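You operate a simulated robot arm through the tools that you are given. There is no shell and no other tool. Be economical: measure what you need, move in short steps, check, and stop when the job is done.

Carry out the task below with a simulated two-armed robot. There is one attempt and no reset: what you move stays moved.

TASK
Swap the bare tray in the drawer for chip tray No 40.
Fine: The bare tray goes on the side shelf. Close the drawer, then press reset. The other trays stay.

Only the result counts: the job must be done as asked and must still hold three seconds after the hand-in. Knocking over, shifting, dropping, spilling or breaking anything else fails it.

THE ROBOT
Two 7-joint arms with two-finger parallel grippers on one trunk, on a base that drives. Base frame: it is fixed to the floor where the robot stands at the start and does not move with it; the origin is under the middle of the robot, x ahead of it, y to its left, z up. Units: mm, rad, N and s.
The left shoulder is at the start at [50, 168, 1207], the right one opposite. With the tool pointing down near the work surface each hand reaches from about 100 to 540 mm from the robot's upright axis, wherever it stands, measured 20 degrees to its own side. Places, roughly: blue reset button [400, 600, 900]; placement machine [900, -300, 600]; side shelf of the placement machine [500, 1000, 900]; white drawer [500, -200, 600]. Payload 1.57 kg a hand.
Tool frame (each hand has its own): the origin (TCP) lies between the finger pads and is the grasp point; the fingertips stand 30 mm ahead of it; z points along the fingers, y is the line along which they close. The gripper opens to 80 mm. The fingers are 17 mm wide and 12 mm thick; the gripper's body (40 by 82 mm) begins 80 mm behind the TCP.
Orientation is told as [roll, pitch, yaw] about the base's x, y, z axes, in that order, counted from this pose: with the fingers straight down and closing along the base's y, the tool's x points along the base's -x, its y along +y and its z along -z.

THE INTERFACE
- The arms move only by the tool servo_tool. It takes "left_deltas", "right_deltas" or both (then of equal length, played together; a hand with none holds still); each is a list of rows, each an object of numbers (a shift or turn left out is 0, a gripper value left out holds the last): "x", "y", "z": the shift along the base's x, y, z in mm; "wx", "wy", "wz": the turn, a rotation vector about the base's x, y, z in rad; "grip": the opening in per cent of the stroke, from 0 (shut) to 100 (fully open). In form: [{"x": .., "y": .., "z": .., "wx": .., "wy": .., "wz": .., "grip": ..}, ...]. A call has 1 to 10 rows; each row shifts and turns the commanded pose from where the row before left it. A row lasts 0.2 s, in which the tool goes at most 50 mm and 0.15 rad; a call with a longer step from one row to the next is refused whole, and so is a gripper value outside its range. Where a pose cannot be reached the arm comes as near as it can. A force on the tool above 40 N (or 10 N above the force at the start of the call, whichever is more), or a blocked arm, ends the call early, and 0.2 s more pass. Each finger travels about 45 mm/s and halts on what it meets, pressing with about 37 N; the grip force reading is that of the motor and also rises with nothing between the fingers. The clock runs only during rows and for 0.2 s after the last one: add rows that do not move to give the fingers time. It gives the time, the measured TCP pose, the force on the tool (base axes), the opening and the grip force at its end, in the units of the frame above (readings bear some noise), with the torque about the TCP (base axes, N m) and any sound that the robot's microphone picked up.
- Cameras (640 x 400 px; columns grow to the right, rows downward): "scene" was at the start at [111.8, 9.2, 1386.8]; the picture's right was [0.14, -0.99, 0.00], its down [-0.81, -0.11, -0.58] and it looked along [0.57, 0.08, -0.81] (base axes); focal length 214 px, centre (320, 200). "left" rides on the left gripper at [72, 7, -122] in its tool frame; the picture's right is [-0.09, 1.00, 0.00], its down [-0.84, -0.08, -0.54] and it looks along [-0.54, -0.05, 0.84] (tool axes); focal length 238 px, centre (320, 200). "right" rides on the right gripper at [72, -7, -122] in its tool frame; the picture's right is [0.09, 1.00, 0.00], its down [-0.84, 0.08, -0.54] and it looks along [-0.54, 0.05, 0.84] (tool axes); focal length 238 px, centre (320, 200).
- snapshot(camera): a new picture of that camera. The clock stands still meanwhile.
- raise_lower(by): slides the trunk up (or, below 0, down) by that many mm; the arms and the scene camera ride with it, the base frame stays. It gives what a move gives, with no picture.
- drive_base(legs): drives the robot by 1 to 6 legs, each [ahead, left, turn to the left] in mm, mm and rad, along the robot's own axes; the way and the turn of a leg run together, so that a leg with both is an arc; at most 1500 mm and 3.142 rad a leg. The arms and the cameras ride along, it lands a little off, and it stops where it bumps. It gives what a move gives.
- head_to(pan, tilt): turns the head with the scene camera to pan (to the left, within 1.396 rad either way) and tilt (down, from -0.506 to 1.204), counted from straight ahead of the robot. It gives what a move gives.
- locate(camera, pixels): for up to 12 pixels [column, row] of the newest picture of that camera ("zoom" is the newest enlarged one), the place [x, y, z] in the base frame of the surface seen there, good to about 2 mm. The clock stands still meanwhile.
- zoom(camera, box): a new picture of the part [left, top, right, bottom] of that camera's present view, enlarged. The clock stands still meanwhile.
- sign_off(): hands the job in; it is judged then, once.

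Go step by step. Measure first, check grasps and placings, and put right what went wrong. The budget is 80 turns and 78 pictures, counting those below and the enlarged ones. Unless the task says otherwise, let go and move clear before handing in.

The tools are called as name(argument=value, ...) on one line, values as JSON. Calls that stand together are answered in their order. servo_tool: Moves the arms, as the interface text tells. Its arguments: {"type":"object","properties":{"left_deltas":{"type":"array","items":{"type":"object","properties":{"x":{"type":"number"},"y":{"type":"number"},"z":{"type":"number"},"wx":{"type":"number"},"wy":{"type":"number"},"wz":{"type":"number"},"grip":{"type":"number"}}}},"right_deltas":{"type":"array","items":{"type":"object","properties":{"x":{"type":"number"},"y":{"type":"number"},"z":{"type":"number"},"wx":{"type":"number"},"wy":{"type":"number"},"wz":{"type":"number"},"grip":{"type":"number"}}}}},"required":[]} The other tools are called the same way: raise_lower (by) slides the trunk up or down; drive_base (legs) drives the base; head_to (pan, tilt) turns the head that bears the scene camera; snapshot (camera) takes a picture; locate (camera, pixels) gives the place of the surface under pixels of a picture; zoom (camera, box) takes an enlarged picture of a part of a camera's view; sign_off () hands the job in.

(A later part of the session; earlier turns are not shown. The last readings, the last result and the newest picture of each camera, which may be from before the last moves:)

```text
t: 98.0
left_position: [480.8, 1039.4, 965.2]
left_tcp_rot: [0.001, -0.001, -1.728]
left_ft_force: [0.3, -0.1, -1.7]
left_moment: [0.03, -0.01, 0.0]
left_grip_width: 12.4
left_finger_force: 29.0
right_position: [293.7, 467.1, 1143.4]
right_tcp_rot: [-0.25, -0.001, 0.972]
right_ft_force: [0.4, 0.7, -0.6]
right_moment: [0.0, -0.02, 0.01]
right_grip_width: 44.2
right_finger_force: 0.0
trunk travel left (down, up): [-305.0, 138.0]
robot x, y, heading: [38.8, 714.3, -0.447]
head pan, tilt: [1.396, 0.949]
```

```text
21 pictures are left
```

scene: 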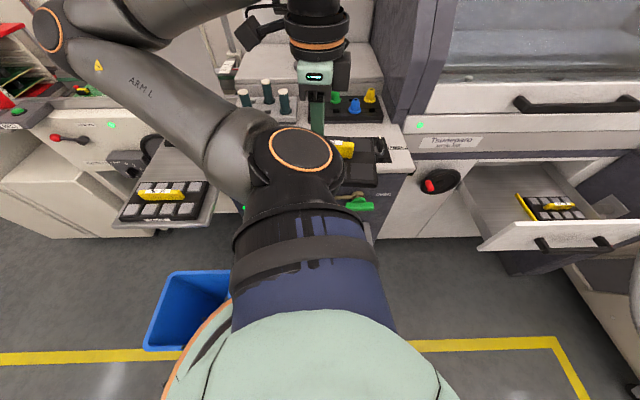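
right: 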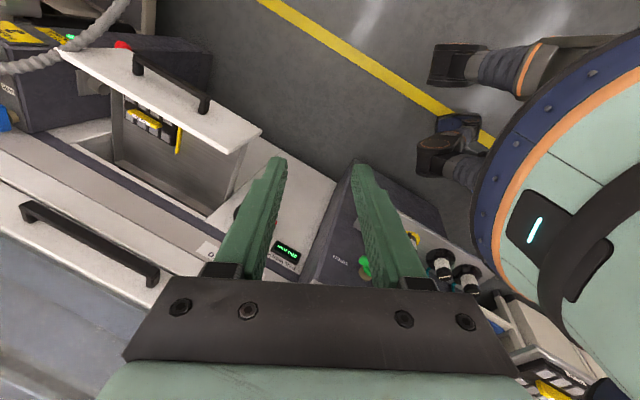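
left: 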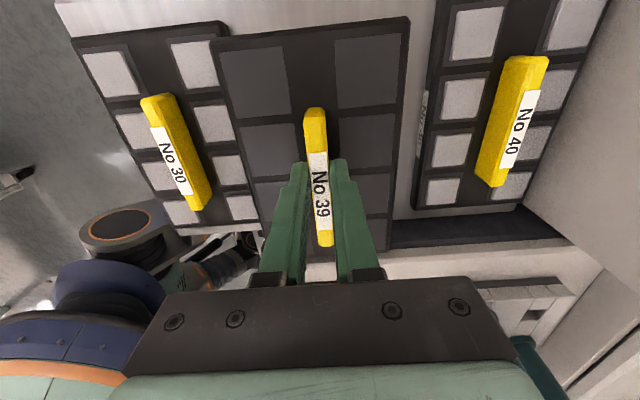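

Three trays in view; measuring gaps to No 30 and No 40's handle ends before lowering.

locate(camera="left", pixels=[[222, 28], [232, 75], [216, 42], [250, 190], [410, 22], [395, 190], [437, 30], [414, 205], [528, 60], [488, 180], [508, 120], [520, 200]])

```text
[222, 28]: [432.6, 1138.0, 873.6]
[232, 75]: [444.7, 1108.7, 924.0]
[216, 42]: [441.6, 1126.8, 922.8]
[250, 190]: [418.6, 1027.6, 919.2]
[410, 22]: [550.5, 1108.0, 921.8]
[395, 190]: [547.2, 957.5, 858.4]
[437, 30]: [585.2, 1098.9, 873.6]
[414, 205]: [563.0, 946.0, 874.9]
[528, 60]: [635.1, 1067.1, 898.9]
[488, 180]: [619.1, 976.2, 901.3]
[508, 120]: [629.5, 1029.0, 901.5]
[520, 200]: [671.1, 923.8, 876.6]
```

Gaps are about 11 mm to No 30 and 33 mm to No 40. Lowering to the shelf.

servo_tool(left_deltas=[{"z": -15}, {"z": -15}, {"z": -8}, {"z": -2}, {"z": -2}, {}])

```text
t: 99.4
left_position: [481.2, 1039.8, 921.8]
left_tcp_rot: [0.002, 0.0, -1.727]
left_ft_force: [0.2, 1.1, -1.9]
left_moment: [0.0, 0.02, -0.04]
left_grip_width: 12.4
left_finger_force: 29.2
right_position: [294.9, 467.3, 1143.1]
right_tcp_rot: [-0.253, -0.002, 0.974]
right_ft_force: [0.0, -0.8, -0.4]
right_moment: [-0.02, 0.02, -0.01]
right_grip_width: 44.0
right_finger_force: 0.1
trunk travel left (down, up): [-305.0, 138.0]
robot x, y, heading: [35.3, 712.3, -0.444]
head pan, tilt: [1.396, 0.949]
```

Still carrying the weight (-1.9 N); inching down.

servo_tool(left_deltas=[{"z": -1.5}, {"z": -1}, {}])

zoom(camera="left", box=[200, 10, 440, 260])

```text
t: 100.2
left_position: [480.0, 1039.6, 918.6]
left_tcp_rot: [0.004, -0.003, -1.727]
left_ft_force: [-0.4, -0.4, 5.7]
left_moment: [-0.65, 0.22, -0.11]
left_grip_width: 12.6
left_finger_force: 28.9
right_position: [293.6, 467.8, 1143.7]
right_tcp_rot: [-0.254, -0.002, 0.973]
right_ft_force: [0.0, 0.8, -0.1]
right_moment: [0.02, -0.02, -0.01]
right_grip_width: 44.2
right_finger_force: 0.0
trunk travel left (down, up): [-305.0, 138.0]
robot x, y, heading: [34.2, 713.7, -0.442]
head pan, tilt: [1.396, 0.949]
```

```text
1.60 times, centred on (320, 135) of left
```

zoom: 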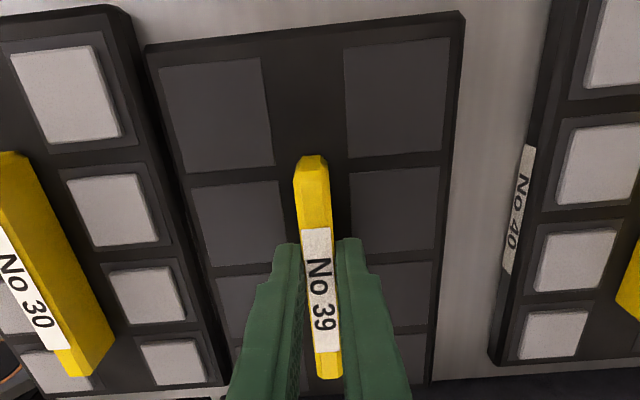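

Contact at 5.7 N, so No 39 stands on the shelf. I'll release and lift off, then look.

servo_tool(left_deltas=[{"grip": 45}, {}, {}, {"z": 15}, {"z": 30}, {"z": 30}, {"grip": 0}, {}])

snapshot(camera="left")

locate(camera="left", pixels=[[320, 200], [380, 100], [420, 100]])

```text
t: 102.0
left_position: [482.2, 1041.1, 996.8]
left_tcp_rot: [0.004, -0.001, -1.726]
left_ft_force: [-1.3, 0.1, -0.7]
left_moment: [-0.03, 0.01, 0.07]
left_grip_width: 0.0
left_finger_force: 8.8
right_position: [294.0, 467.8, 1143.7]
right_tcp_rot: [-0.252, -0.001, 0.973]
right_ft_force: [0.9, -0.2, -0.2]
right_moment: [0.02, 0.0, -0.02]
right_grip_width: 44.1
right_finger_force: 0.1
trunk travel left (down, up): [-305.0, 138.0]
robot x, y, heading: [32.4, 712.4, -0.448]
head pan, tilt: [1.396, 0.949]
```

```text
19 pictures are left
```

left: 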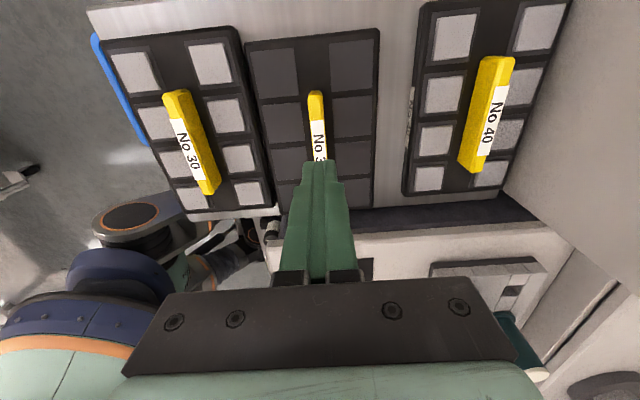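

```text
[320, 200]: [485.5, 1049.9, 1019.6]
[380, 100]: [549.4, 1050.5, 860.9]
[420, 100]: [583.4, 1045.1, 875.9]
```

No 39 stands well, with 33 mm to No 40. Now, with closed fingers tilted 0.7 rad forward, I go over No 40's handle, ready to hook behind it.

servo_tool(left_deltas=[{"x": 20, "y": -4, "wx": -0.0224, "wy": -0.138}, {"x": 20, "y": -4, "wx": -0.0224, "wy": -0.138}, {"x": 20, "y": -4, "wx": -0.0224, "wy": -0.138}, {"x": 20, "y": -4, "wx": -0.0224, "wy": -0.138}, {"x": 20, "y": -4, "wx": -0.0224, "wy": -0.138}, {"x": 20, "y": -2}, {"x": 20, "y": -1}, {"x": 21, "z": -15}, {"z": -20}, {}])

snapshot(camera="left")

```text
t: 104.2
left_position: [643.3, 1013.9, 959.2]
left_tcp_rot: [0.701, -0.006, -1.729]
left_ft_force: [0.3, 0.0, -0.3]
left_moment: [0.01, -0.02, -0.01]
left_grip_width: 0.0
left_finger_force: 21.4
right_position: [293.8, 467.5, 1142.7]
right_tcp_rot: [-0.252, -0.001, 0.973]
right_ft_force: [-0.9, 0.2, -0.1]
right_moment: [-0.01, 0.02, -0.04]
right_grip_width: 44.1
right_finger_force: 0.0
trunk travel left (down, up): [-305.0, 138.0]
robot x, y, heading: [35.6, 712.3, -0.442]
head pan, tilt: [1.396, 0.949]
```

```text
18 pictures are left
```

left: 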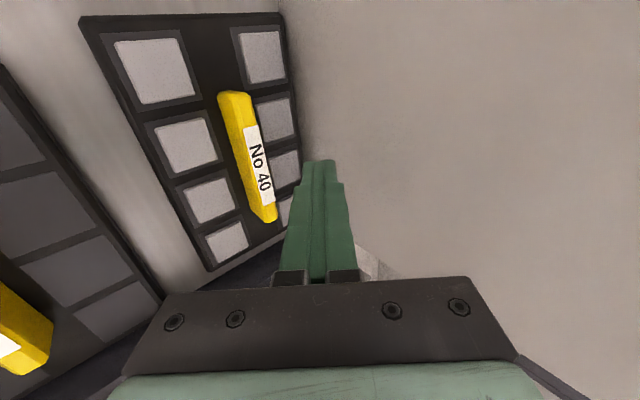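

The closed fingers are beyond the handle (tip at (318,162), handle at (250,155)). Lowering to z≈918 gently.

locate(camera="left", pixels=[[233, 95], [262, 215], [255, 140], [278, 130], [266, 200], [300, 160]])

servo_tool(left_deltas=[{"z": -15}, {"z": -14}, {"z": -8}, {"z": -4}, {}])

snapshot(camera="left")

```text
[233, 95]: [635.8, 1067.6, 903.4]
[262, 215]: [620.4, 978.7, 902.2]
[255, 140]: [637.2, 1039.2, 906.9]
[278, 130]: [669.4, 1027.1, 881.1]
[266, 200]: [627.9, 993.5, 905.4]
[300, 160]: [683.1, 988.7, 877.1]
```

```text
t: 105.4
left_position: [642.1, 1015.3, 918.8]
left_tcp_rot: [0.702, -0.006, -1.729]
left_ft_force: [0.2, 0.5, -0.3]
left_moment: [0.01, -0.01, -0.03]
left_grip_width: 0.2
left_finger_force: 21.4
right_position: [293.8, 468.8, 1143.5]
right_tcp_rot: [-0.251, -0.001, 0.975]
right_ft_force: [0.1, 0.1, 0.1]
right_moment: [0.01, 0.03, -0.03]
right_grip_width: 43.9
right_finger_force: 0.0
trunk travel left (down, up): [-305.0, 138.0]
robot x, y, heading: [33.1, 715.9, -0.445]
head pan, tilt: [1.396, 0.949]
```

```text
17 pictures are left
```

left: 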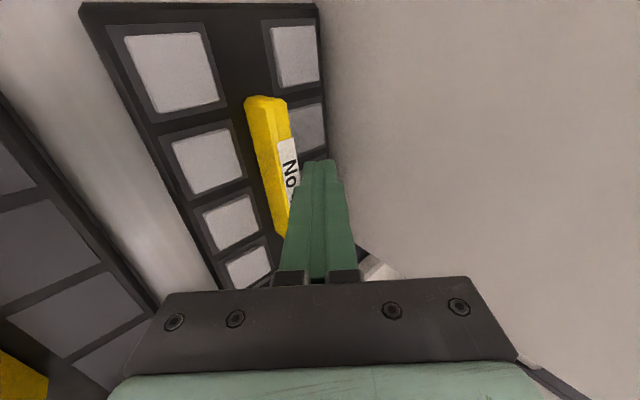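

The fingertips sit just behind the handle. Dragging toward me 26 mm in small steps along the shelf's axis.

servo_tool(left_deltas=[{"x": -4, "y": 0.6}, {"x": -4, "y": 0.6}, {"x": -4, "y": 0.6}, {"x": -4, "y": 0.6}, {"x": -4, "y": 0.6}, {"x": -4, "y": 0.6}, {"x": -2, "y": 0.3}])

snapshot(camera="left")

locate(camera="left", pixels=[[250, 100], [265, 100], [100, 40], [130, 120], [60, 150], [30, 110], [190, 215], [310, 60], [110, 250]])

```text
t: 107.0
left_position: [616.3, 1020.1, 920.0]
left_tcp_rot: [0.704, -0.004, -1.728]
left_ft_force: [4.0, -1.3, 9.0]
left_moment: [0.05, -0.03, -0.03]
left_grip_width: 0.0
left_finger_force: 21.4
right_position: [294.5, 468.2, 1143.7]
right_tcp_rot: [-0.252, -0.001, 0.973]
right_ft_force: [0.1, 0.6, -0.2]
right_moment: [-0.01, 0.0, -0.01]
right_grip_width: 44.2
right_finger_force: 0.0
trunk travel left (down, up): [-305.0, 138.0]
robot x, y, heading: [34.4, 715.7, -0.448]
head pan, tilt: [1.396, 0.949]
```

```text
16 pictures are left
```

left: 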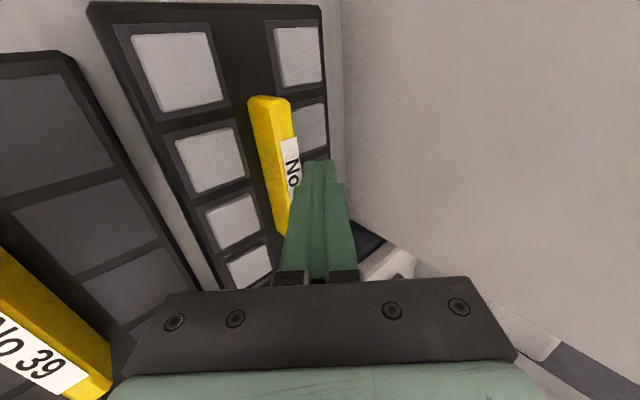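

```text
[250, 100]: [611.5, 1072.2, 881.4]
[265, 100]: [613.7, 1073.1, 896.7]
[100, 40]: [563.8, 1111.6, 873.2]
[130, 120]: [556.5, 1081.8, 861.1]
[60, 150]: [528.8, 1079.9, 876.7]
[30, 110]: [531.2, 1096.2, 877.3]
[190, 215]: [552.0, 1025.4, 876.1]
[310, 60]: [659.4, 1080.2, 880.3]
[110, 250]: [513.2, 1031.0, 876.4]
```

No 40 slid ~21 mm toward me, still ~10 mm clear of No 39. Now I lift out, return to vertical, and lean the hand sideways along the handle so the pads stay flush while the wrist is nearer.

servo_tool(left_deltas=[{"x": 5, "z": 15}, {"z": 25}, {"z": 15}, {"wx": 0.0224, "wy": 0.138, "x": -4}, {"wx": 0.0224, "wy": 0.138, "x": -4}, {"wx": 0.0224, "wy": 0.138, "x": -4, "y": -4, "grip": 60}, {"wx": 0.0224, "wy": 0.138, "x": -4, "y": -4}, {"wx": 0.0224, "wy": 0.138, "x": -2, "y": -4}, {}])

servo_tool(left_deltas=[{"wx": 0.138, "wy": -0.0224, "y": -2}, {"wx": 0.138, "wy": -0.0224, "y": -1}, {"wx": 0.138, "wy": -0.0224, "y": -1}, {"wx": 0.138, "wy": -0.0224}, {"wx": 0.138, "wy": -0.0224}, {}])

snapshot(camera="left")

```text
t: 109.0
left_position: [603.5, 1010.2, 973.7]
left_tcp_rot: [-0.001, -0.002, -1.727]
left_ft_force: [0.2, 0.1, 0.5]
left_moment: [-0.02, 0.03, -0.01]
left_grip_width: 48.0
left_finger_force: 0.1
right_position: [293.9, 469.3, 1144.3]
right_tcp_rot: [-0.25, -0.002, 0.972]
right_ft_force: [-0.1, 0.4, 0.1]
right_moment: [0.03, -0.02, -0.02]
right_grip_width: 43.7
right_finger_force: 0.1
trunk travel left (down, up): [-305.0, 138.0]
robot x, y, heading: [37.0, 712.4, -0.447]
head pan, tilt: [1.396, 0.949]
```

```text
t: 110.4
left_position: [603.3, 1005.6, 973.3]
left_tcp_rot: [0.012, 0.701, -1.719]
left_ft_force: [0.1, 0.7, 0.7]
left_moment: [-0.01, 0.0, -0.02]
left_grip_width: 48.0
left_finger_force: 0.0
right_position: [294.1, 466.7, 1143.2]
right_tcp_rot: [-0.252, -0.002, 0.973]
right_ft_force: [0.9, 0.5, -0.5]
right_moment: [-0.02, 0.01, -0.03]
right_grip_width: 44.2
right_finger_force: 0.0
trunk travel left (down, up): [-305.0, 138.0]
robot x, y, heading: [34.1, 711.7, -0.442]
head pan, tilt: [1.396, 0.949]
```

```text
15 pictures are left
```

left: 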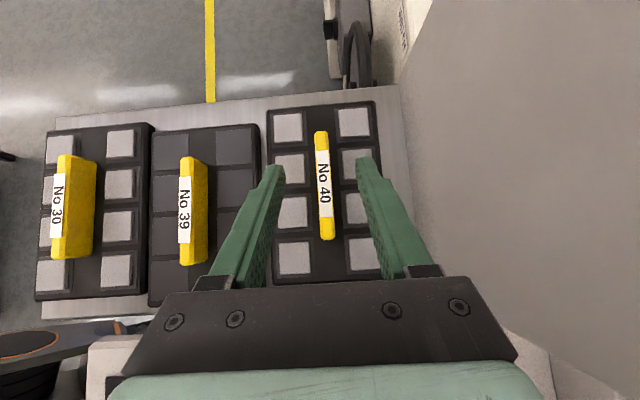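

Very good: handle of No 40 centred at (323,185) between the fingers. Measuring it, then descending.

locate(camera="left", pixels=[[321, 135], [327, 235], [324, 185], [320, 265], [235, 200], [262, 200]])

servo_tool(left_deltas=[{"x": 1, "z": -18}, {"x": 1, "z": -18}, {"z": -10}, {"z": -8}, {}])

```text
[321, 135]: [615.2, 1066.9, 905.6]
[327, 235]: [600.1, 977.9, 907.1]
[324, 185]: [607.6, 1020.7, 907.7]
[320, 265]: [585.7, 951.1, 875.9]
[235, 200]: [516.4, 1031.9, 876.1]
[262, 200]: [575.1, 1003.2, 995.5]
```

```text
t: 111.6
left_position: [604.5, 1004.9, 921.4]
left_tcp_rot: [0.008, 0.698, -1.721]
left_ft_force: [-0.2, 0.5, -0.9]
left_moment: [0.0, -0.02, -0.01]
left_grip_width: 47.9
left_finger_force: 0.1
right_position: [294.0, 468.5, 1142.8]
right_tcp_rot: [-0.251, -0.001, 0.974]
right_ft_force: [0.2, -1.2, -0.2]
right_moment: [-0.04, 0.01, -0.01]
right_grip_width: 43.9
right_finger_force: 0.1
trunk travel left (down, up): [-305.0, 138.0]
robot x, y, heading: [34.0, 711.2, -0.442]
head pan, tilt: [1.396, 0.949]
```

In reach at z 921 with the tips at y≈1024, near the tray's centre. Lowering 5 mm more, closing and test-lifting slightly.

servo_tool(left_deltas=[{"z": -5}, {}, {"grip": 0}, {}, {}, {}, {}, {"z": 5}, {"z": 5}, {}])

snapshot(camera="left")

```text
t: 113.8
left_position: [604.4, 1006.0, 925.0]
left_tcp_rot: [0.01, 0.698, -1.718]
left_ft_force: [0.0, 0.1, -2.1]
left_moment: [-0.02, -0.01, -0.01]
left_grip_width: 12.5
left_finger_force: 30.2
right_position: [293.9, 469.0, 1144.1]
right_tcp_rot: [-0.252, -0.002, 0.973]
right_ft_force: [-0.3, -0.2, 0.8]
right_moment: [0.03, -0.03, 0.02]
right_grip_width: 44.2
right_finger_force: 0.0
trunk travel left (down, up): [-305.0, 138.0]
robot x, y, heading: [36.0, 713.2, -0.443]
head pan, tilt: [1.396, 0.949]
```

```text
14 pictures are left
```

left: 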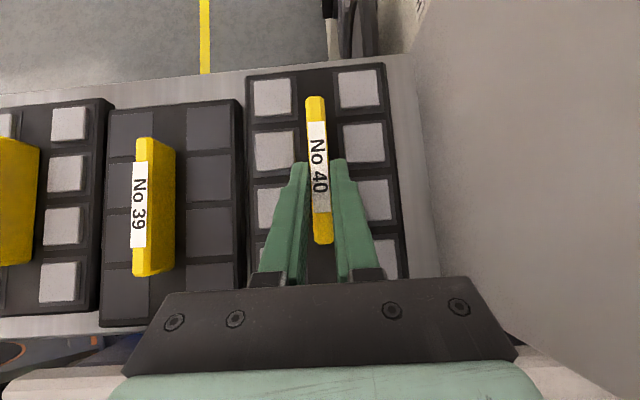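

No 40 is held (12.5 mm, -2.1 N). Lifting 90 mm straight up, then back toward me over the other trays, and driving away from the stand.

servo_tool(left_deltas=[{"z": 15}, {"z": 25}, {"z": 25}, {"z": 25}, {"x": -30}, {"x": -30}, {"x": -30}, {"x": -30}, {"x": -30}, {}])

drive_base(legs=[[-310, -148, 0], [0, 0, 0.44]])

snapshot(camera="left")

```text
t: 116.0
left_position: [453.8, 1006.0, 1013.8]
left_tcp_rot: [0.01, 0.698, -1.721]
left_ft_force: [0.1, -0.8, -2.3]
left_moment: [-0.02, -0.01, -0.01]
left_grip_width: 12.4
left_finger_force: 29.8
right_position: [294.2, 467.6, 1144.1]
right_tcp_rot: [-0.253, -0.003, 0.972]
right_ft_force: [0.0, 0.7, 0.5]
right_moment: [0.03, 0.01, 0.02]
right_grip_width: 43.6
right_finger_force: 0.0
trunk travel left (down, up): [-305.0, 138.0]
robot x, y, heading: [34.5, 713.0, -0.443]
head pan, tilt: [1.396, 0.949]
```

```text
t: 119.6
left_position: [-61.8, 1162.0, 1012.1]
left_tcp_rot: [0.001, 0.698, -1.289]
left_ft_force: [0.3, 0.5, -3.2]
left_moment: [-0.03, 0.01, -0.01]
left_grip_width: 12.5
left_finger_force: 29.3
right_position: [21.3, 606.3, 1141.5]
right_tcp_rot: [-0.245, 0.002, 1.409]
right_ft_force: [0.0, 0.1, 0.1]
right_moment: [-0.01, -0.03, 0.01]
right_grip_width: 43.9
right_finger_force: 0.1
trunk travel left (down, up): [-305.0, 138.0]
robot x, y, heading: [-324.7, 721.1, -0.009]
head pan, tilt: [1.396, 0.949]
```

```text
13 pictures are left
```

left: 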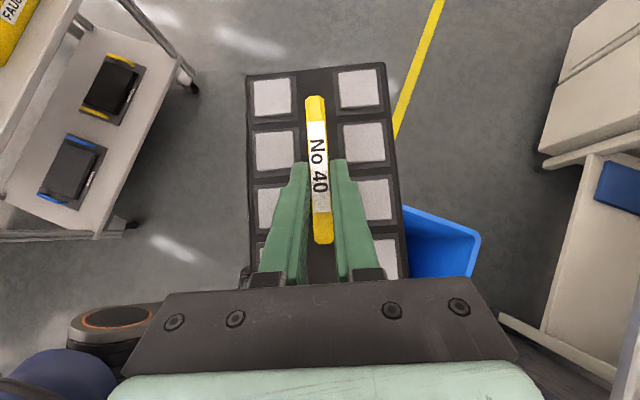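

Heading for the drawer: I turn the tray to the drawer's yaw, bring it forward of me, draw the right hand in and up, and drive right to y≈-300.

servo_tool(left_deltas=[{"x": 30, "y": -33, "wz": -0.146}, {"x": 30, "y": -33, "wz": -0.146}, {"x": 30, "y": -33, "wz": -0.146}, {"x": 30, "y": -33}, {"x": 30, "y": -33}, {"x": 30, "y": -33}, {}], right_deltas=[{"x": -15, "z": 10}, {"x": -15, "z": 10}, {"x": -15, "z": 10}, {"x": -15, "z": 10}, {"x": -15, "z": 10}, {"x": -15, "z": 10}, {}])

drive_base(legs=[[0, -1020, 0], [120, 0, 0]])

raise_lower(by=-170)

snapshot(camera="left")

```text
t: 121.2
left_position: [111.3, 973.4, 1014.4]
left_tcp_rot: [0.001, 0.696, -1.726]
left_ft_force: [0.3, -0.4, -2.5]
left_moment: [-0.03, -0.01, 0.01]
left_grip_width: 12.5
left_finger_force: 29.9
left hand out of reach, approached as far as the arm can: row 6
right_position: [-68.3, 606.5, 1202.4]
right_tcp_rot: [-0.245, 0.0, 1.409]
right_ft_force: [0.6, -0.4, -0.6]
right_moment: [0.03, -0.02, -0.01]
right_grip_width: 43.9
right_finger_force: 0.1
trunk travel left (down, up): [-305.0, 138.0]
robot x, y, heading: [-321.6, 719.0, -0.008]
head pan, tilt: [1.396, 0.949]
```

```text
t: 126.4
left_position: [108.3, -22.9, 1013.0]
left_tcp_rot: [0.003, 0.694, -1.697]
left_ft_force: [0.8, 0.2, -2.1]
left_moment: [-0.01, 0.01, -0.01]
left_grip_width: 12.4
left_finger_force: 29.1
right_position: [-59.5, -394.2, 1200.8]
right_tcp_rot: [-0.246, -0.001, 1.439]
right_ft_force: [0.4, -0.2, 0.0]
right_moment: [0.01, 0.0, 0.0]
right_grip_width: 44.0
right_finger_force: 0.0
trunk travel left (down, up): [-305.0, 138.0]
robot x, y, heading: [-316.3, -291.7, 0.019]
head pan, tilt: [1.396, 0.949]
stopped in leg 1: the robot was blocked; the commanded pose is now the measured one
```

```text
t: 128.3
left_position: [108.5, -23.7, 844.5]
left_tcp_rot: [0.003, 0.694, -1.698]
left_ft_force: [0.0, 0.3, -2.5]
left_moment: [-0.03, 0.02, -0.02]
left_grip_width: 12.9
left_finger_force: 29.9
right_position: [-60.4, -395.9, 1032.5]
right_tcp_rot: [-0.245, -0.001, 1.44]
right_ft_force: [0.5, 1.3, 0.1]
right_moment: [0.02, 0.02, 0.0]
right_grip_width: 44.1
right_finger_force: 0.1
trunk travel left (down, up): [-135.0, 308.0]
robot x, y, heading: [-318.3, -289.9, 0.02]
head pan, tilt: [1.396, 0.949]
```

```text
12 pictures are left
```

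left: 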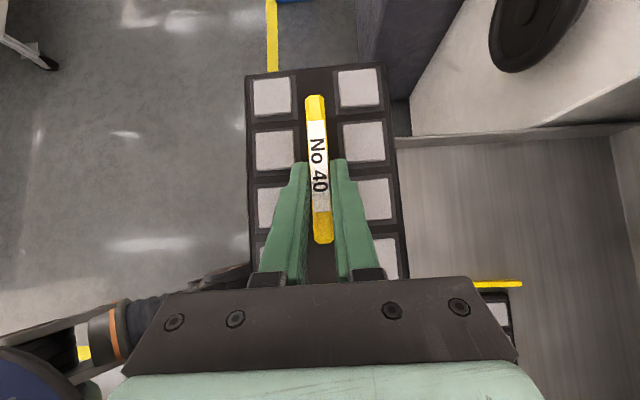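

The base stopped at y≈-292 touching something at its right. I'll step 20 mm back left and forward 105 mm, then look right and at the drawer.

drive_base(legs=[[0, 20, -0.02], [105, 0, 0]])

head_to(pan=-0.5, tilt=0.9)

snapshot(camera="scene")

snapshot(camera="left")

```text
t: 129.9
left_position: [215.7, -12.0, 842.7]
left_tcp_rot: [0.002, 0.697, -1.715]
left_ft_force: [-0.3, 0.1, -2.2]
left_moment: [-0.04, -0.02, 0.0]
left_grip_width: 12.6
left_finger_force: 29.6
right_position: [41.5, -381.2, 1032.1]
right_tcp_rot: [-0.244, -0.002, 1.423]
right_ft_force: [-0.6, 0.0, -0.7]
right_moment: [-0.01, 0.01, 0.02]
right_grip_width: 43.7
right_finger_force: 0.1
trunk travel left (down, up): [-135.0, 308.0]
robot x, y, heading: [-213.1, -270.3, 0.002]
head pan, tilt: [1.396, 0.949]
```

```text
t: 131.8
left_position: [215.9, -9.4, 843.7]
left_tcp_rot: [0.002, 0.696, -1.715]
left_ft_force: [0.0, 0.8, -1.9]
left_moment: [-0.06, -0.01, 0.01]
left_grip_width: 12.3
left_finger_force: 29.5
right_position: [40.8, -380.4, 1031.4]
right_tcp_rot: [-0.247, -0.001, 1.423]
right_ft_force: [-0.5, -0.2, 0.3]
right_moment: [-0.04, 0.0, 0.02]
right_grip_width: 44.0
right_finger_force: 0.1
trunk travel left (down, up): [-135.0, 308.0]
robot x, y, heading: [-214.6, -267.9, 0.003]
head pan, tilt: [-0.499, 0.901]
```

```text
11 pictures are left
```

scene: 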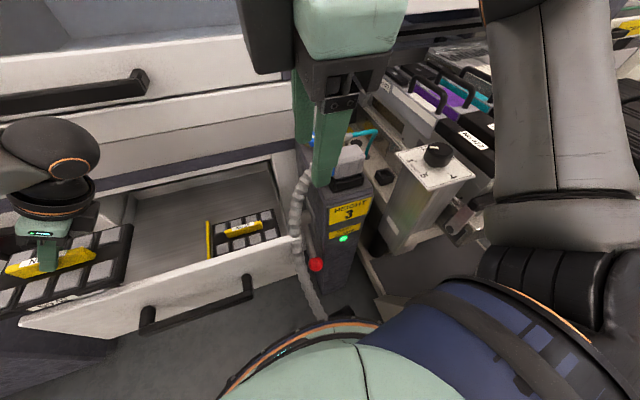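

```text
10 pictures are left
```

left: 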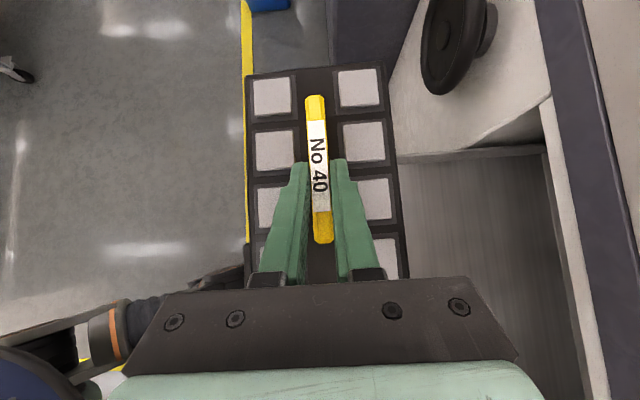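

All is in order; now measure the free compartment (divider, left wall, front panel) before lowering in.

locate(camera="scene", pixels=[[209, 224], [209, 256], [170, 230], [130, 215], [134, 195], [275, 215], [150, 285], [20, 320], [125, 225]])

servo_tool(left_deltas=[{"x": 16, "y": -13}, {"x": 16, "y": -13}, {"x": 16, "y": -13}, {"x": 16, "y": -13}, {"x": 16, "y": -12}, {}])

snapshot(camera="left")

```text
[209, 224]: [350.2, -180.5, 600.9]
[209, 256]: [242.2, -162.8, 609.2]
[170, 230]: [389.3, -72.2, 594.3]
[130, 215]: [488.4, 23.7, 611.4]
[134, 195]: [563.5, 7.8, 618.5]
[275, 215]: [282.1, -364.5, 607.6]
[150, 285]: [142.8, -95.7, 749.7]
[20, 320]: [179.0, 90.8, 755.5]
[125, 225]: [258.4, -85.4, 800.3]
```

```text
t: 133.2
left_position: [233.0, -2.5, 852.0]
left_tcp_rot: [0.003, 0.695, -1.715]
left_ft_force: [-0.4, -0.2, -2.5]
left_moment: [-0.05, 0.01, 0.01]
left_grip_width: 12.8
left_finger_force: 29.7
left hand out of reach, approached as far as the arm can: row 1, 2, 3, 4, 5
right_position: [41.1, -379.9, 1032.1]
right_tcp_rot: [-0.247, -0.001, 1.423]
right_ft_force: [0.8, 0.3, 0.1]
right_moment: [0.04, 0.0, -0.02]
right_grip_width: 44.1
right_finger_force: 0.1
trunk travel left (down, up): [-135.0, 308.0]
robot x, y, heading: [-215.9, -266.8, 0.005]
head pan, tilt: [-0.499, 0.901]
```

```text
9 pictures are left
```

left: 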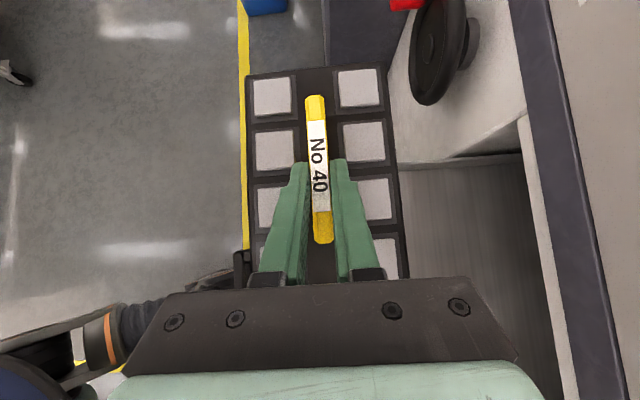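

The sideways-leaned hand can't go further at this heading; at the shelf it worked with the robot turned right 0.44. I'll draw the hand back 60 mm, turn the base -0.44, and restore the tray's yaw.

servo_tool(left_deltas=[{"x": -30}, {"x": -30}, {}])

drive_base(legs=[[0, 0, -0.44]])

servo_tool(left_deltas=[{"wz": 0.14}, {"wz": 0.14}, {"wz": 0.15}, {}])

```text
t: 134.0
left_position: [171.3, -2.4, 849.5]
left_tcp_rot: [0.001, 0.696, -1.714]
left_ft_force: [0.9, -0.9, -2.5]
left_moment: [-0.03, 0.01, -0.01]
left_grip_width: 12.5
left_finger_force: 29.6
right_position: [41.5, -380.5, 1031.1]
right_tcp_rot: [-0.247, 0.0, 1.422]
right_ft_force: [-0.8, 0.1, 0.2]
right_moment: [-0.02, 0.03, -0.01]
right_grip_width: 44.0
right_finger_force: 0.1
trunk travel left (down, up): [-135.0, 308.0]
robot x, y, heading: [-213.1, -269.0, 0.002]
head pan, tilt: [-0.499, 0.901]
```

```text
t: 135.7
left_position: [250.3, -191.9, 849.9]
left_tcp_rot: [0.001, 0.696, -2.157]
left_ft_force: [-0.8, 0.1, -2.5]
left_moment: [0.01, 0.05, 0.03]
left_grip_width: 12.4
left_finger_force: 30.4
right_position: [-30.0, -479.7, 1032.1]
right_tcp_rot: [-0.247, 0.0, 0.98]
right_ft_force: [0.0, -0.2, 0.4]
right_moment: [0.05, 0.03, 0.01]
right_grip_width: 44.0
right_finger_force: 0.2
trunk travel left (down, up): [-135.0, 308.0]
robot x, y, heading: [-215.0, -271.2, -0.438]
head pan, tilt: [-0.499, 0.901]
```

```text
t: 136.7
left_position: [250.3, -192.6, 850.5]
left_tcp_rot: [-0.001, 0.696, -1.724]
left_ft_force: [-0.3, 0.0, -1.9]
left_moment: [-0.04, -0.01, 0.0]
left_grip_width: 12.6
left_finger_force: 29.3
right_position: [-30.0, -478.9, 1031.1]
right_tcp_rot: [-0.247, 0.001, 0.98]
right_ft_force: [-0.5, 0.3, -0.3]
right_moment: [0.0, 0.01, 0.01]
right_grip_width: 44.2
right_finger_force: 0.0
trunk travel left (down, up): [-135.0, 308.0]
robot x, y, heading: [-211.4, -271.7, -0.439]
head pan, tilt: [-0.499, 0.901]
```

Now moving over the compartment: TCP to (296,-74).

servo_tool(left_deltas=[{"x": 5, "y": 24}, {"x": 10, "y": 24}, {"x": 10, "y": 24}, {"x": 10, "y": 24}, {"x": 11, "y": 22}, {}])

snapshot(camera="left")

```text
t: 138.1
left_position: [294.9, -74.5, 850.9]
left_tcp_rot: [0.002, 0.695, -1.725]
left_ft_force: [-0.1, -0.6, -2.7]
left_moment: [-0.04, 0.03, 0.0]
left_grip_width: 12.8
left_finger_force: 29.9
right_position: [-30.5, -477.5, 1032.6]
right_tcp_rot: [-0.247, -0.003, 0.98]
right_ft_force: [-0.2, -0.8, 0.0]
right_moment: [-0.01, 0.04, 0.02]
right_grip_width: 43.7
right_finger_force: 0.1
trunk travel left (down, up): [-135.0, 308.0]
robot x, y, heading: [-215.1, -268.1, -0.437]
head pan, tilt: [-0.499, 0.901]
```

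```text
8 pictures are left
```

left: 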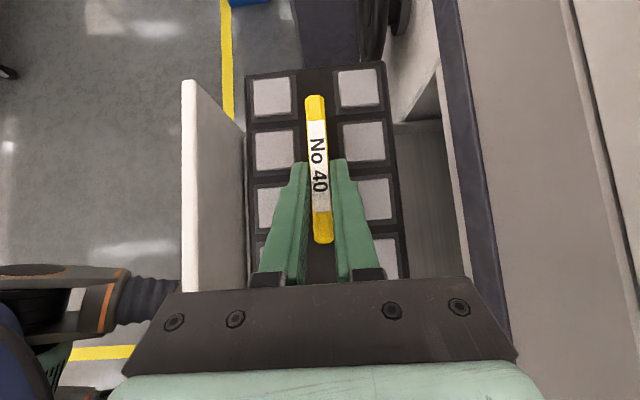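

In position over the free compartment. Lowering 120 mm by the trunk, then 60 mm by arm to just above the floor.

raise_lower(by=-120)

servo_tool(left_deltas=[{"z": -15}, {"z": -15}, {"z": -15}, {"z": -10}, {}])

snapshot(camera="left")

```text
t: 139.6
left_position: [294.5, -75.3, 730.8]
left_tcp_rot: [0.0, 0.697, -1.726]
left_ft_force: [0.2, 0.0, -2.2]
left_moment: [-0.06, 0.0, 0.02]
left_grip_width: 12.9
left_finger_force: 29.8
right_position: [-31.0, -478.4, 912.7]
right_tcp_rot: [-0.249, -0.001, 0.98]
right_ft_force: [-0.1, 0.2, 0.0]
right_moment: [0.01, -0.03, 0.01]
right_grip_width: 44.1
right_finger_force: 0.0
trunk travel left (down, up): [-15.0, 428.0]
robot x, y, heading: [-214.1, -271.4, -0.439]
head pan, tilt: [-0.499, 0.901]
```

```text
t: 140.8
left_position: [295.4, -73.4, 676.3]
left_tcp_rot: [0.0, 0.696, -1.724]
left_ft_force: [-1.1, -0.1, -3.2]
left_moment: [-0.03, -0.01, 0.02]
left_grip_width: 12.4
left_finger_force: 29.6
right_position: [-30.4, -477.8, 911.3]
right_tcp_rot: [-0.248, 0.0, 0.981]
right_ft_force: [0.5, -0.5, -0.5]
right_moment: [-0.03, -0.01, -0.05]
right_grip_width: 44.1
right_finger_force: 0.1
trunk travel left (down, up): [-15.0, 428.0]
robot x, y, heading: [-209.5, -268.9, -0.434]
head pan, tilt: [-0.499, 0.901]
```

```text
7 pictures are left
```

left: 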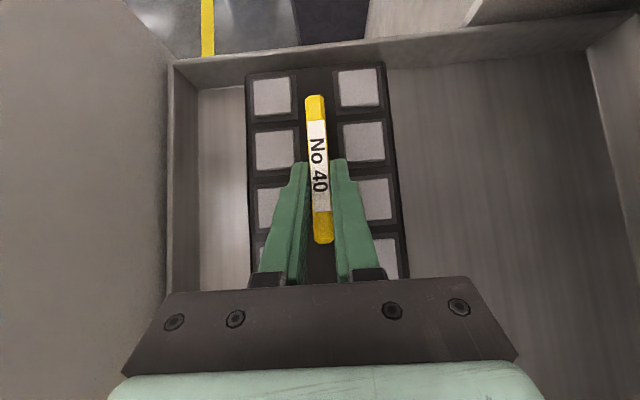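

Tray 40 is inside, clear of the walls. Setting down the last ~24 mm in fine steps.

servo_tool(left_deltas=[{"z": -10}, {"z": -7}, {"z": -3}, {"z": -2}, {}])

servo_tool(left_deltas=[{"z": -1.5}, {}])

```text
t: 141.9
left_position: [295.8, -75.8, 654.0]
left_tcp_rot: [0.003, 0.696, -1.727]
left_ft_force: [0.1, -0.7, -1.5]
left_moment: [-0.11, 0.04, 0.0]
left_grip_width: 12.5
left_finger_force: 29.5
right_position: [-30.3, -480.5, 912.5]
right_tcp_rot: [-0.248, 0.0, 0.981]
right_ft_force: [-0.3, -0.4, 0.0]
right_moment: [0.01, 0.01, -0.02]
right_grip_width: 44.0
right_finger_force: 0.0
trunk travel left (down, up): [-15.0, 428.0]
robot x, y, heading: [-217.9, -269.5, -0.44]
head pan, tilt: [-0.499, 0.901]
```

```text
t: 142.6
left_position: [295.2, -76.4, 653.4]
left_tcp_rot: [0.005, 0.697, -1.724]
left_ft_force: [1.2, 1.8, 8.3]
left_moment: [-0.63, 0.17, 0.01]
left_grip_width: 12.2
left_finger_force: 29.7
right_position: [-30.8, -477.8, 911.4]
right_tcp_rot: [-0.248, 0.0, 0.98]
right_ft_force: [0.1, -0.1, 0.2]
right_moment: [0.02, 0.03, 0.01]
right_grip_width: 44.2
right_finger_force: 0.0
trunk travel left (down, up): [-15.0, 428.0]
robot x, y, heading: [-213.3, -271.5, -0.44]
head pan, tilt: [-0.499, 0.901]
```

Contact (8.3 N). Releasing and rising clear.

servo_tool(left_deltas=[{"grip": 55}, {}, {}, {"z": 10}, {"z": 25}, {"z": 30}, {}])

raise_lower(by=150)

snapshot(camera="left")

```text
t: 144.2
left_position: [296.4, -74.7, 719.9]
left_tcp_rot: [-0.001, 0.695, -1.724]
left_ft_force: [-0.2, 0.9, 0.7]
left_moment: [0.0, 0.0, 0.0]
left_grip_width: 44.1
left_finger_force: 0.1
right_position: [-29.5, -479.4, 913.6]
right_tcp_rot: [-0.247, 0.001, 0.981]
right_ft_force: [1.0, -0.3, -0.2]
right_moment: [0.03, 0.01, -0.02]
right_grip_width: 43.9
right_finger_force: 0.0
trunk travel left (down, up): [-15.0, 428.0]
robot x, y, heading: [-215.9, -270.3, -0.437]
head pan, tilt: [-0.499, 0.901]
```

```text
t: 145.9
left_position: [296.5, -75.7, 869.1]
left_tcp_rot: [0.002, 0.695, -1.726]
left_ft_force: [-0.6, 0.5, -0.6]
left_moment: [0.01, 0.06, 0.03]
left_grip_width: 44.2
left_finger_force: 0.1
right_position: [-29.5, -477.7, 1062.1]
right_tcp_rot: [-0.247, 0.001, 0.981]
right_ft_force: [0.1, 1.0, 0.3]
right_moment: [-0.02, -0.01, 0.02]
right_grip_width: 44.2
right_finger_force: 0.0
trunk travel left (down, up): [-165.0, 278.0]
robot x, y, heading: [-213.5, -272.3, -0.435]
head pan, tilt: [-0.499, 0.901]
```

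```text
6 pictures are left
```

left: 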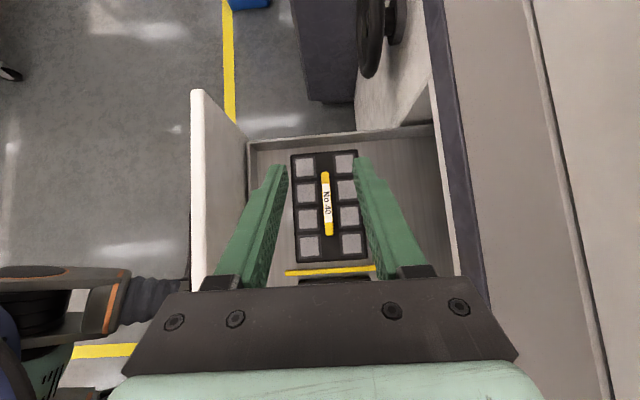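

No 40 sits in its compartment behind the divider, No 29 untouched. Next: back off, face straight and lower a bit to push the drawer shut with the right hand as I opened it.

drive_base(legs=[[0, 0, 0.435], [-235, 85, 0]])

raise_lower(by=-70)

servo_tool(right_deltas=[{"x": 10, "grip": 0}, {"x": 15, "wx": -0.0238, "wy": -0.147}, {"x": 15, "wx": -0.0238, "wy": -0.147}, {"x": 15, "wx": -0.0238, "wy": -0.147}, {"x": 15, "wx": -0.0238, "wy": -0.147}, {"x": 15, "wx": -0.0238, "wy": -0.147}, {"x": 15, "wx": -0.0238, "wy": -0.147}, {"x": 15, "wx": -0.0238, "wy": -0.147}, {}])

```text
t: 149.0
left_position: [-66.9, 208.7, 869.1]
left_tcp_rot: [0.0, 0.695, -1.286]
left_ft_force: [0.5, 0.1, 0.4]
left_moment: [0.0, 0.03, -0.03]
left_grip_width: 43.9
left_finger_force: 0.1
right_position: [-192.2, -295.7, 1062.4]
right_tcp_rot: [-0.248, 0.002, 1.419]
right_ft_force: [0.1, -0.1, -0.2]
right_moment: [-0.02, 0.0, 0.02]
right_grip_width: 44.0
right_finger_force: 0.0
trunk travel left (down, up): [-165.0, 278.0]
robot x, y, heading: [-446.5, -186.9, -0.002]
head pan, tilt: [-0.499, 0.901]
```

```text
t: 150.1
left_position: [-67.2, 208.6, 798.5]
left_tcp_rot: [0.003, 0.697, -1.287]
left_ft_force: [0.0, 0.2, 0.4]
left_moment: [0.03, 0.01, -0.04]
left_grip_width: 43.6
left_finger_force: 0.0
right_position: [-192.0, -296.6, 992.1]
right_tcp_rot: [-0.248, -0.002, 1.418]
right_ft_force: [-0.1, 0.0, -0.1]
right_moment: [0.01, 0.04, 0.0]
right_grip_width: 43.9
right_finger_force: 0.0
trunk travel left (down, up): [-95.0, 348.0]
robot x, y, heading: [-445.2, -184.1, -0.005]
head pan, tilt: [-0.499, 0.901]
```

```text
t: 152.1
left_position: [-67.5, 208.3, 799.5]
left_tcp_rot: [0.001, 0.695, -1.286]
left_ft_force: [-0.8, -0.2, -0.1]
left_moment: [-0.01, 0.03, 0.02]
left_grip_width: 44.1
left_finger_force: 0.1
right_position: [-77.0, -296.7, 991.7]
right_tcp_rot: [-1.291, 0.007, 1.417]
right_ft_force: [0.0, -0.4, 0.0]
right_moment: [-0.05, -0.02, 0.0]
right_grip_width: 0.1
right_finger_force: 20.8
trunk travel left (down, up): [-95.0, 348.0]
robot x, y, heading: [-444.4, -187.9, 0.0]
head pan, tilt: [-0.499, 0.901]
```

Right fist is tilted to point forward. Moving it to just ahead of the panel, above the handle.

servo_tool(right_deltas=[{"x": 16, "y": 20, "z": -33}, {"x": 16, "y": 20, "z": -33}, {"x": 16, "y": 20, "z": -33}, {"x": 18, "y": 20, "z": -33}, {"x": 18, "y": 20, "z": -33}, {"x": 18, "y": 20, "z": -33}, {"x": 18, "y": 20, "z": -32}, {"x": 18, "y": 20, "z": -32}, {}])

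snapshot(camera="right")

```text
t: 154.1
left_position: [-68.1, 208.6, 797.9]
left_tcp_rot: [0.002, 0.696, -1.287]
left_ft_force: [-0.5, -0.2, -0.4]
left_moment: [0.01, 0.03, 0.01]
left_grip_width: 43.8
left_finger_force: 0.0
right_position: [59.1, -135.1, 728.8]
right_tcp_rot: [-1.29, 0.004, 1.415]
right_ft_force: [0.1, 0.6, -0.8]
right_moment: [0.0, 0.0, 0.0]
right_grip_width: 0.4
right_finger_force: 21.4
trunk travel left (down, up): [-95.0, 348.0]
robot x, y, heading: [-448.2, -187.3, 0.002]
head pan, tilt: [-0.499, 0.901]
```

```text
5 pictures are left
```

right: 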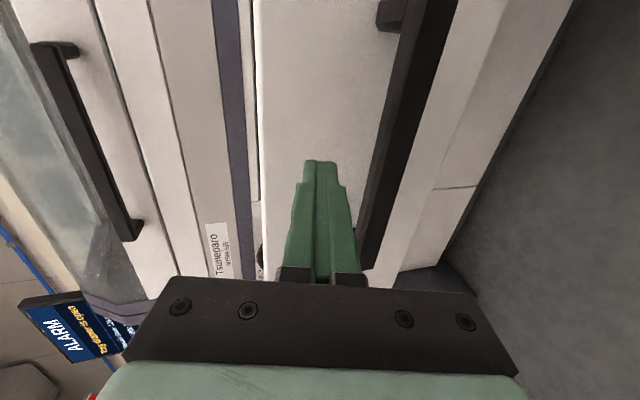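

The fist points at the panel above the handle. Driving forward along the drawer's axis to push it in, then finishing with the arm.

drive_base(legs=[[275, -44, 0]])

servo_tool(right_deltas=[{"x": 5, "y": -0.8}, {"x": 5, "y": -0.8}, {"x": 5, "y": -0.8}, {"x": 5, "y": -0.8}, {"x": 5, "y": -0.8}, {"x": 5, "y": -0.8}])

```text
t: 156.0
left_position: [202.7, 161.1, 798.8]
left_tcp_rot: [0.0, 0.696, -1.294]
left_ft_force: [-0.8, -0.1, 0.5]
left_moment: [0.02, 0.0, -0.02]
left_grip_width: 44.0
left_finger_force: 0.0
right_position: [327.3, -183.6, 729.5]
right_tcp_rot: [-1.29, 0.008, 1.407]
right_ft_force: [-0.2, 0.3, -0.2]
right_moment: [0.01, 0.02, 0.01]
right_grip_width: 0.0
right_finger_force: 21.0
trunk travel left (down, up): [-95.0, 348.0]
robot x, y, heading: [-179.2, -231.8, -0.011]
head pan, tilt: [-0.499, 0.901]
```

```text
t: 157.4
left_position: [201.4, 161.0, 799.7]
left_tcp_rot: [0.004, 0.696, -1.291]
left_ft_force: [-0.4, 0.6, 0.4]
left_moment: [0.0, 0.01, 0.0]
left_grip_width: 43.9
left_finger_force: 0.1
right_position: [355.5, -188.3, 729.2]
right_tcp_rot: [-1.287, 0.01, 1.409]
right_ft_force: [-14.8, -2.0, 3.4]
right_moment: [-0.02, -0.14, -0.05]
right_grip_width: 0.1
right_finger_force: 21.4
trunk travel left (down, up): [-95.0, 348.0]
robot x, y, heading: [-177.0, -233.1, -0.006]
head pan, tilt: [-0.499, 0.901]
```

Resistance 15 N with the tips at x≈384, matching the closed position. One more small push and then verify.

servo_tool(right_deltas=[{"x": 3, "y": -0.5}, {"x": 3, "y": -0.5}, {}])

servo_tool(right_deltas=[{"x": -25, "y": 4}, {"x": -30, "y": 5}, {"x": -30, "y": 5}, {"x": -20, "z": 15}, {"z": 25}, {"z": 25}, {"z": 25}, {}])

head_to(pan=0.1, tilt=0.8)

snapshot(camera="right")

```text
t: 157.9
left_position: [200.5, 159.6, 800.8]
left_tcp_rot: [0.004, 0.696, -1.292]
left_ft_force: [0.1, 0.9, 0.6]
left_moment: [0.02, -0.03, -0.01]
left_grip_width: 43.9
left_finger_force: 0.1
right_position: [355.3, -188.6, 727.9]
right_tcp_rot: [-1.284, 0.01, 1.411]
right_ft_force: [-14.7, -4.1, 10.1]
right_moment: [-0.03, -0.34, -0.14]
right_grip_width: 0.0
right_finger_force: 21.2
trunk travel left (down, up): [-95.0, 348.0]
robot x, y, heading: [-176.2, -233.6, -0.008]
head pan, tilt: [-0.499, 0.901]
stopped in row 2 (right hand): the force on the tool passed its limit (the readings are from after the stop); the commanded pose is now the measured one
```

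```text
t: 159.7
left_position: [202.5, 160.4, 798.1]
left_tcp_rot: [0.002, 0.695, -1.293]
left_ft_force: [-0.9, 0.4, -0.4]
left_moment: [-0.02, 0.01, 0.01]
left_grip_width: 44.0
left_finger_force: 0.0
right_position: [251.6, -174.1, 814.8]
right_tcp_rot: [-1.28, 0.011, 1.41]
right_ft_force: [0.1, 0.7, 0.1]
right_moment: [-0.02, 0.0, -0.02]
right_grip_width: 0.0
right_finger_force: 21.4
trunk travel left (down, up): [-95.0, 348.0]
robot x, y, heading: [-177.8, -233.2, -0.011]
head pan, tilt: [-0.499, 0.901]
```

```text
t: 160.7
left_position: [203.2, 160.9, 798.5]
left_tcp_rot: [0.001, 0.698, -1.294]
left_ft_force: [-0.7, -0.4, -0.1]
left_moment: [0.03, -0.02, -0.01]
left_grip_width: 43.8
left_finger_force: 0.0
right_position: [251.5, -174.3, 814.4]
right_tcp_rot: [-1.282, 0.009, 1.409]
right_ft_force: [-0.1, 1.2, 0.4]
right_moment: [-0.03, 0.0, -0.01]
right_grip_width: 0.0
right_finger_force: 20.9
trunk travel left (down, up): [-95.0, 348.0]
robot x, y, heading: [-181.1, -231.6, -0.007]
head pan, tilt: [0.099, 0.799]
```

```text
4 pictures are left
```

right: 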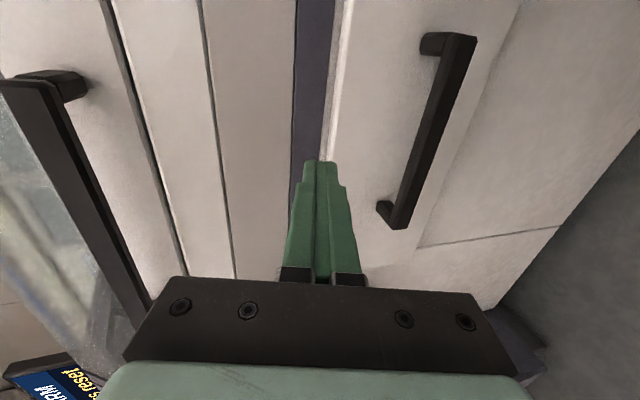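

The drawer is closed and the screen now shows "...s reset". Confirming the face position, then preparing the reset press.

locate(camera="right", pixels=[[400, 120], [360, 90], [470, 40], [400, 220]])

drive_base(legs=[[-120, 0, 0], [0, 500, 0]])

raise_lower(by=260)

```text
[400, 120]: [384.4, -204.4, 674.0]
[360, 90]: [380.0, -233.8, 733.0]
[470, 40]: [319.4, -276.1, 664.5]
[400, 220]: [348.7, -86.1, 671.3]
```

```text
t: 164.4
left_position: [89.8, 654.2, 799.7]
left_tcp_rot: [0.002, 0.696, -1.302]
left_ft_force: [-0.4, 0.2, -0.2]
left_moment: [-0.05, 0.01, 0.01]
left_grip_width: 44.0
left_finger_force: 0.1
right_position: [136.9, 320.3, 813.5]
right_tcp_rot: [-1.281, 0.01, 1.407]
right_ft_force: [0.0, 0.4, 1.2]
right_moment: [0.07, -0.01, 0.0]
right_grip_width: 0.2
right_finger_force: 21.2
trunk travel left (down, up): [-95.0, 348.0]
robot x, y, heading: [-291.0, 266.5, -0.012]
head pan, tilt: [0.099, 0.799]
```

```text
t: 167.1
left_position: [89.9, 654.0, 1059.0]
left_tcp_rot: [0.003, 0.696, -1.3]
left_ft_force: [0.0, 0.1, 0.1]
left_moment: [0.01, -0.03, -0.02]
left_grip_width: 44.3
left_finger_force: 0.0
right_position: [136.0, 319.3, 1074.5]
right_tcp_rot: [-1.28, 0.011, 1.405]
right_ft_force: [-0.2, -1.0, -0.7]
right_moment: [0.03, -0.01, -0.03]
right_grip_width: 0.0
right_finger_force: 21.3
trunk travel left (down, up): [-355.0, 88.0]
robot x, y, heading: [-292.7, 265.5, -0.012]
head pan, tilt: [0.099, 0.799]
```

Drawer face is back at x≈384 (as at the start). Now I straighten the left hand and close its fingers, draw the right one in, and drive to bring the blue button (399,592,931) into reach.

servo_tool(left_deltas=[{"wx": -0.134, "wy": -0.0364, "grip": 0}, {"wx": -0.134, "wy": -0.0364}, {"wx": -0.134, "wy": -0.0364}, {"wx": -0.134, "wy": -0.0364}, {"wx": -0.134, "wy": -0.0364}, {}], right_deltas=[{"x": -20, "z": 10}, {"x": -20, "z": 10}, {"x": -20, "z": 10}, {"x": -20, "z": 10}, {"x": -20, "z": 10}, {}])

drive_base(legs=[[0, 165, 0], [225, 0, 0]])

snapshot(camera="left")

```text
t: 168.7
left_position: [89.3, 655.2, 1058.7]
left_tcp_rot: [-0.001, 0.001, -1.303]
left_ft_force: [-0.3, 0.6, -0.5]
left_moment: [-0.02, 0.02, 0.02]
left_grip_width: 0.1
left_finger_force: 21.4
right_position: [63.7, 296.4, 1129.2]
right_tcp_rot: [-1.327, 0.018, 1.307]
right_ft_force: [-0.4, -0.3, 0.0]
right_moment: [-0.04, 0.01, -0.02]
right_grip_width: 0.1
right_finger_force: 21.2
trunk travel left (down, up): [-355.0, 88.0]
robot x, y, heading: [-297.0, 262.7, -0.008]
head pan, tilt: [0.099, 0.799]
stopped in row 6 (right hand): the arm was blocked; the commanded pose is now the measured one
```

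```text
t: 171.4
left_position: [311.8, 817.8, 1058.5]
left_tcp_rot: [-0.002, 0.001, -1.292]
left_ft_force: [0.2, -0.8, -0.1]
left_moment: [0.01, 0.04, 0.02]
left_grip_width: 0.1
left_finger_force: 21.8
right_position: [289.0, 460.3, 1129.4]
right_tcp_rot: [-1.323, 0.017, 1.317]
right_ft_force: [0.1, -0.1, -0.5]
right_moment: [0.03, -0.02, 0.02]
right_grip_width: 0.3
right_finger_force: 21.4
trunk travel left (down, up): [-355.0, 88.0]
robot x, y, heading: [-67.8, 423.1, -0.008]
head pan, tilt: [0.099, 0.799]
```

```text
3 pictures are left
5 turns are left
```

left: 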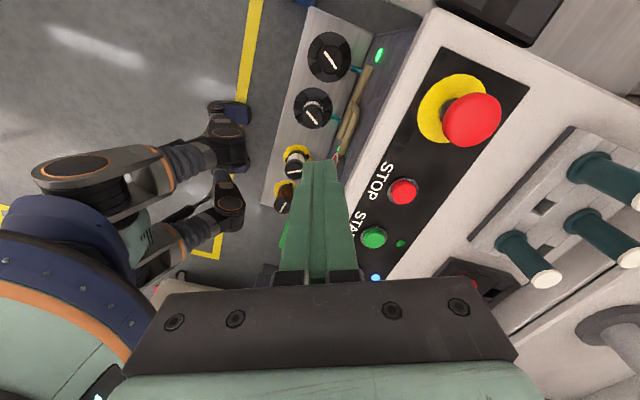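

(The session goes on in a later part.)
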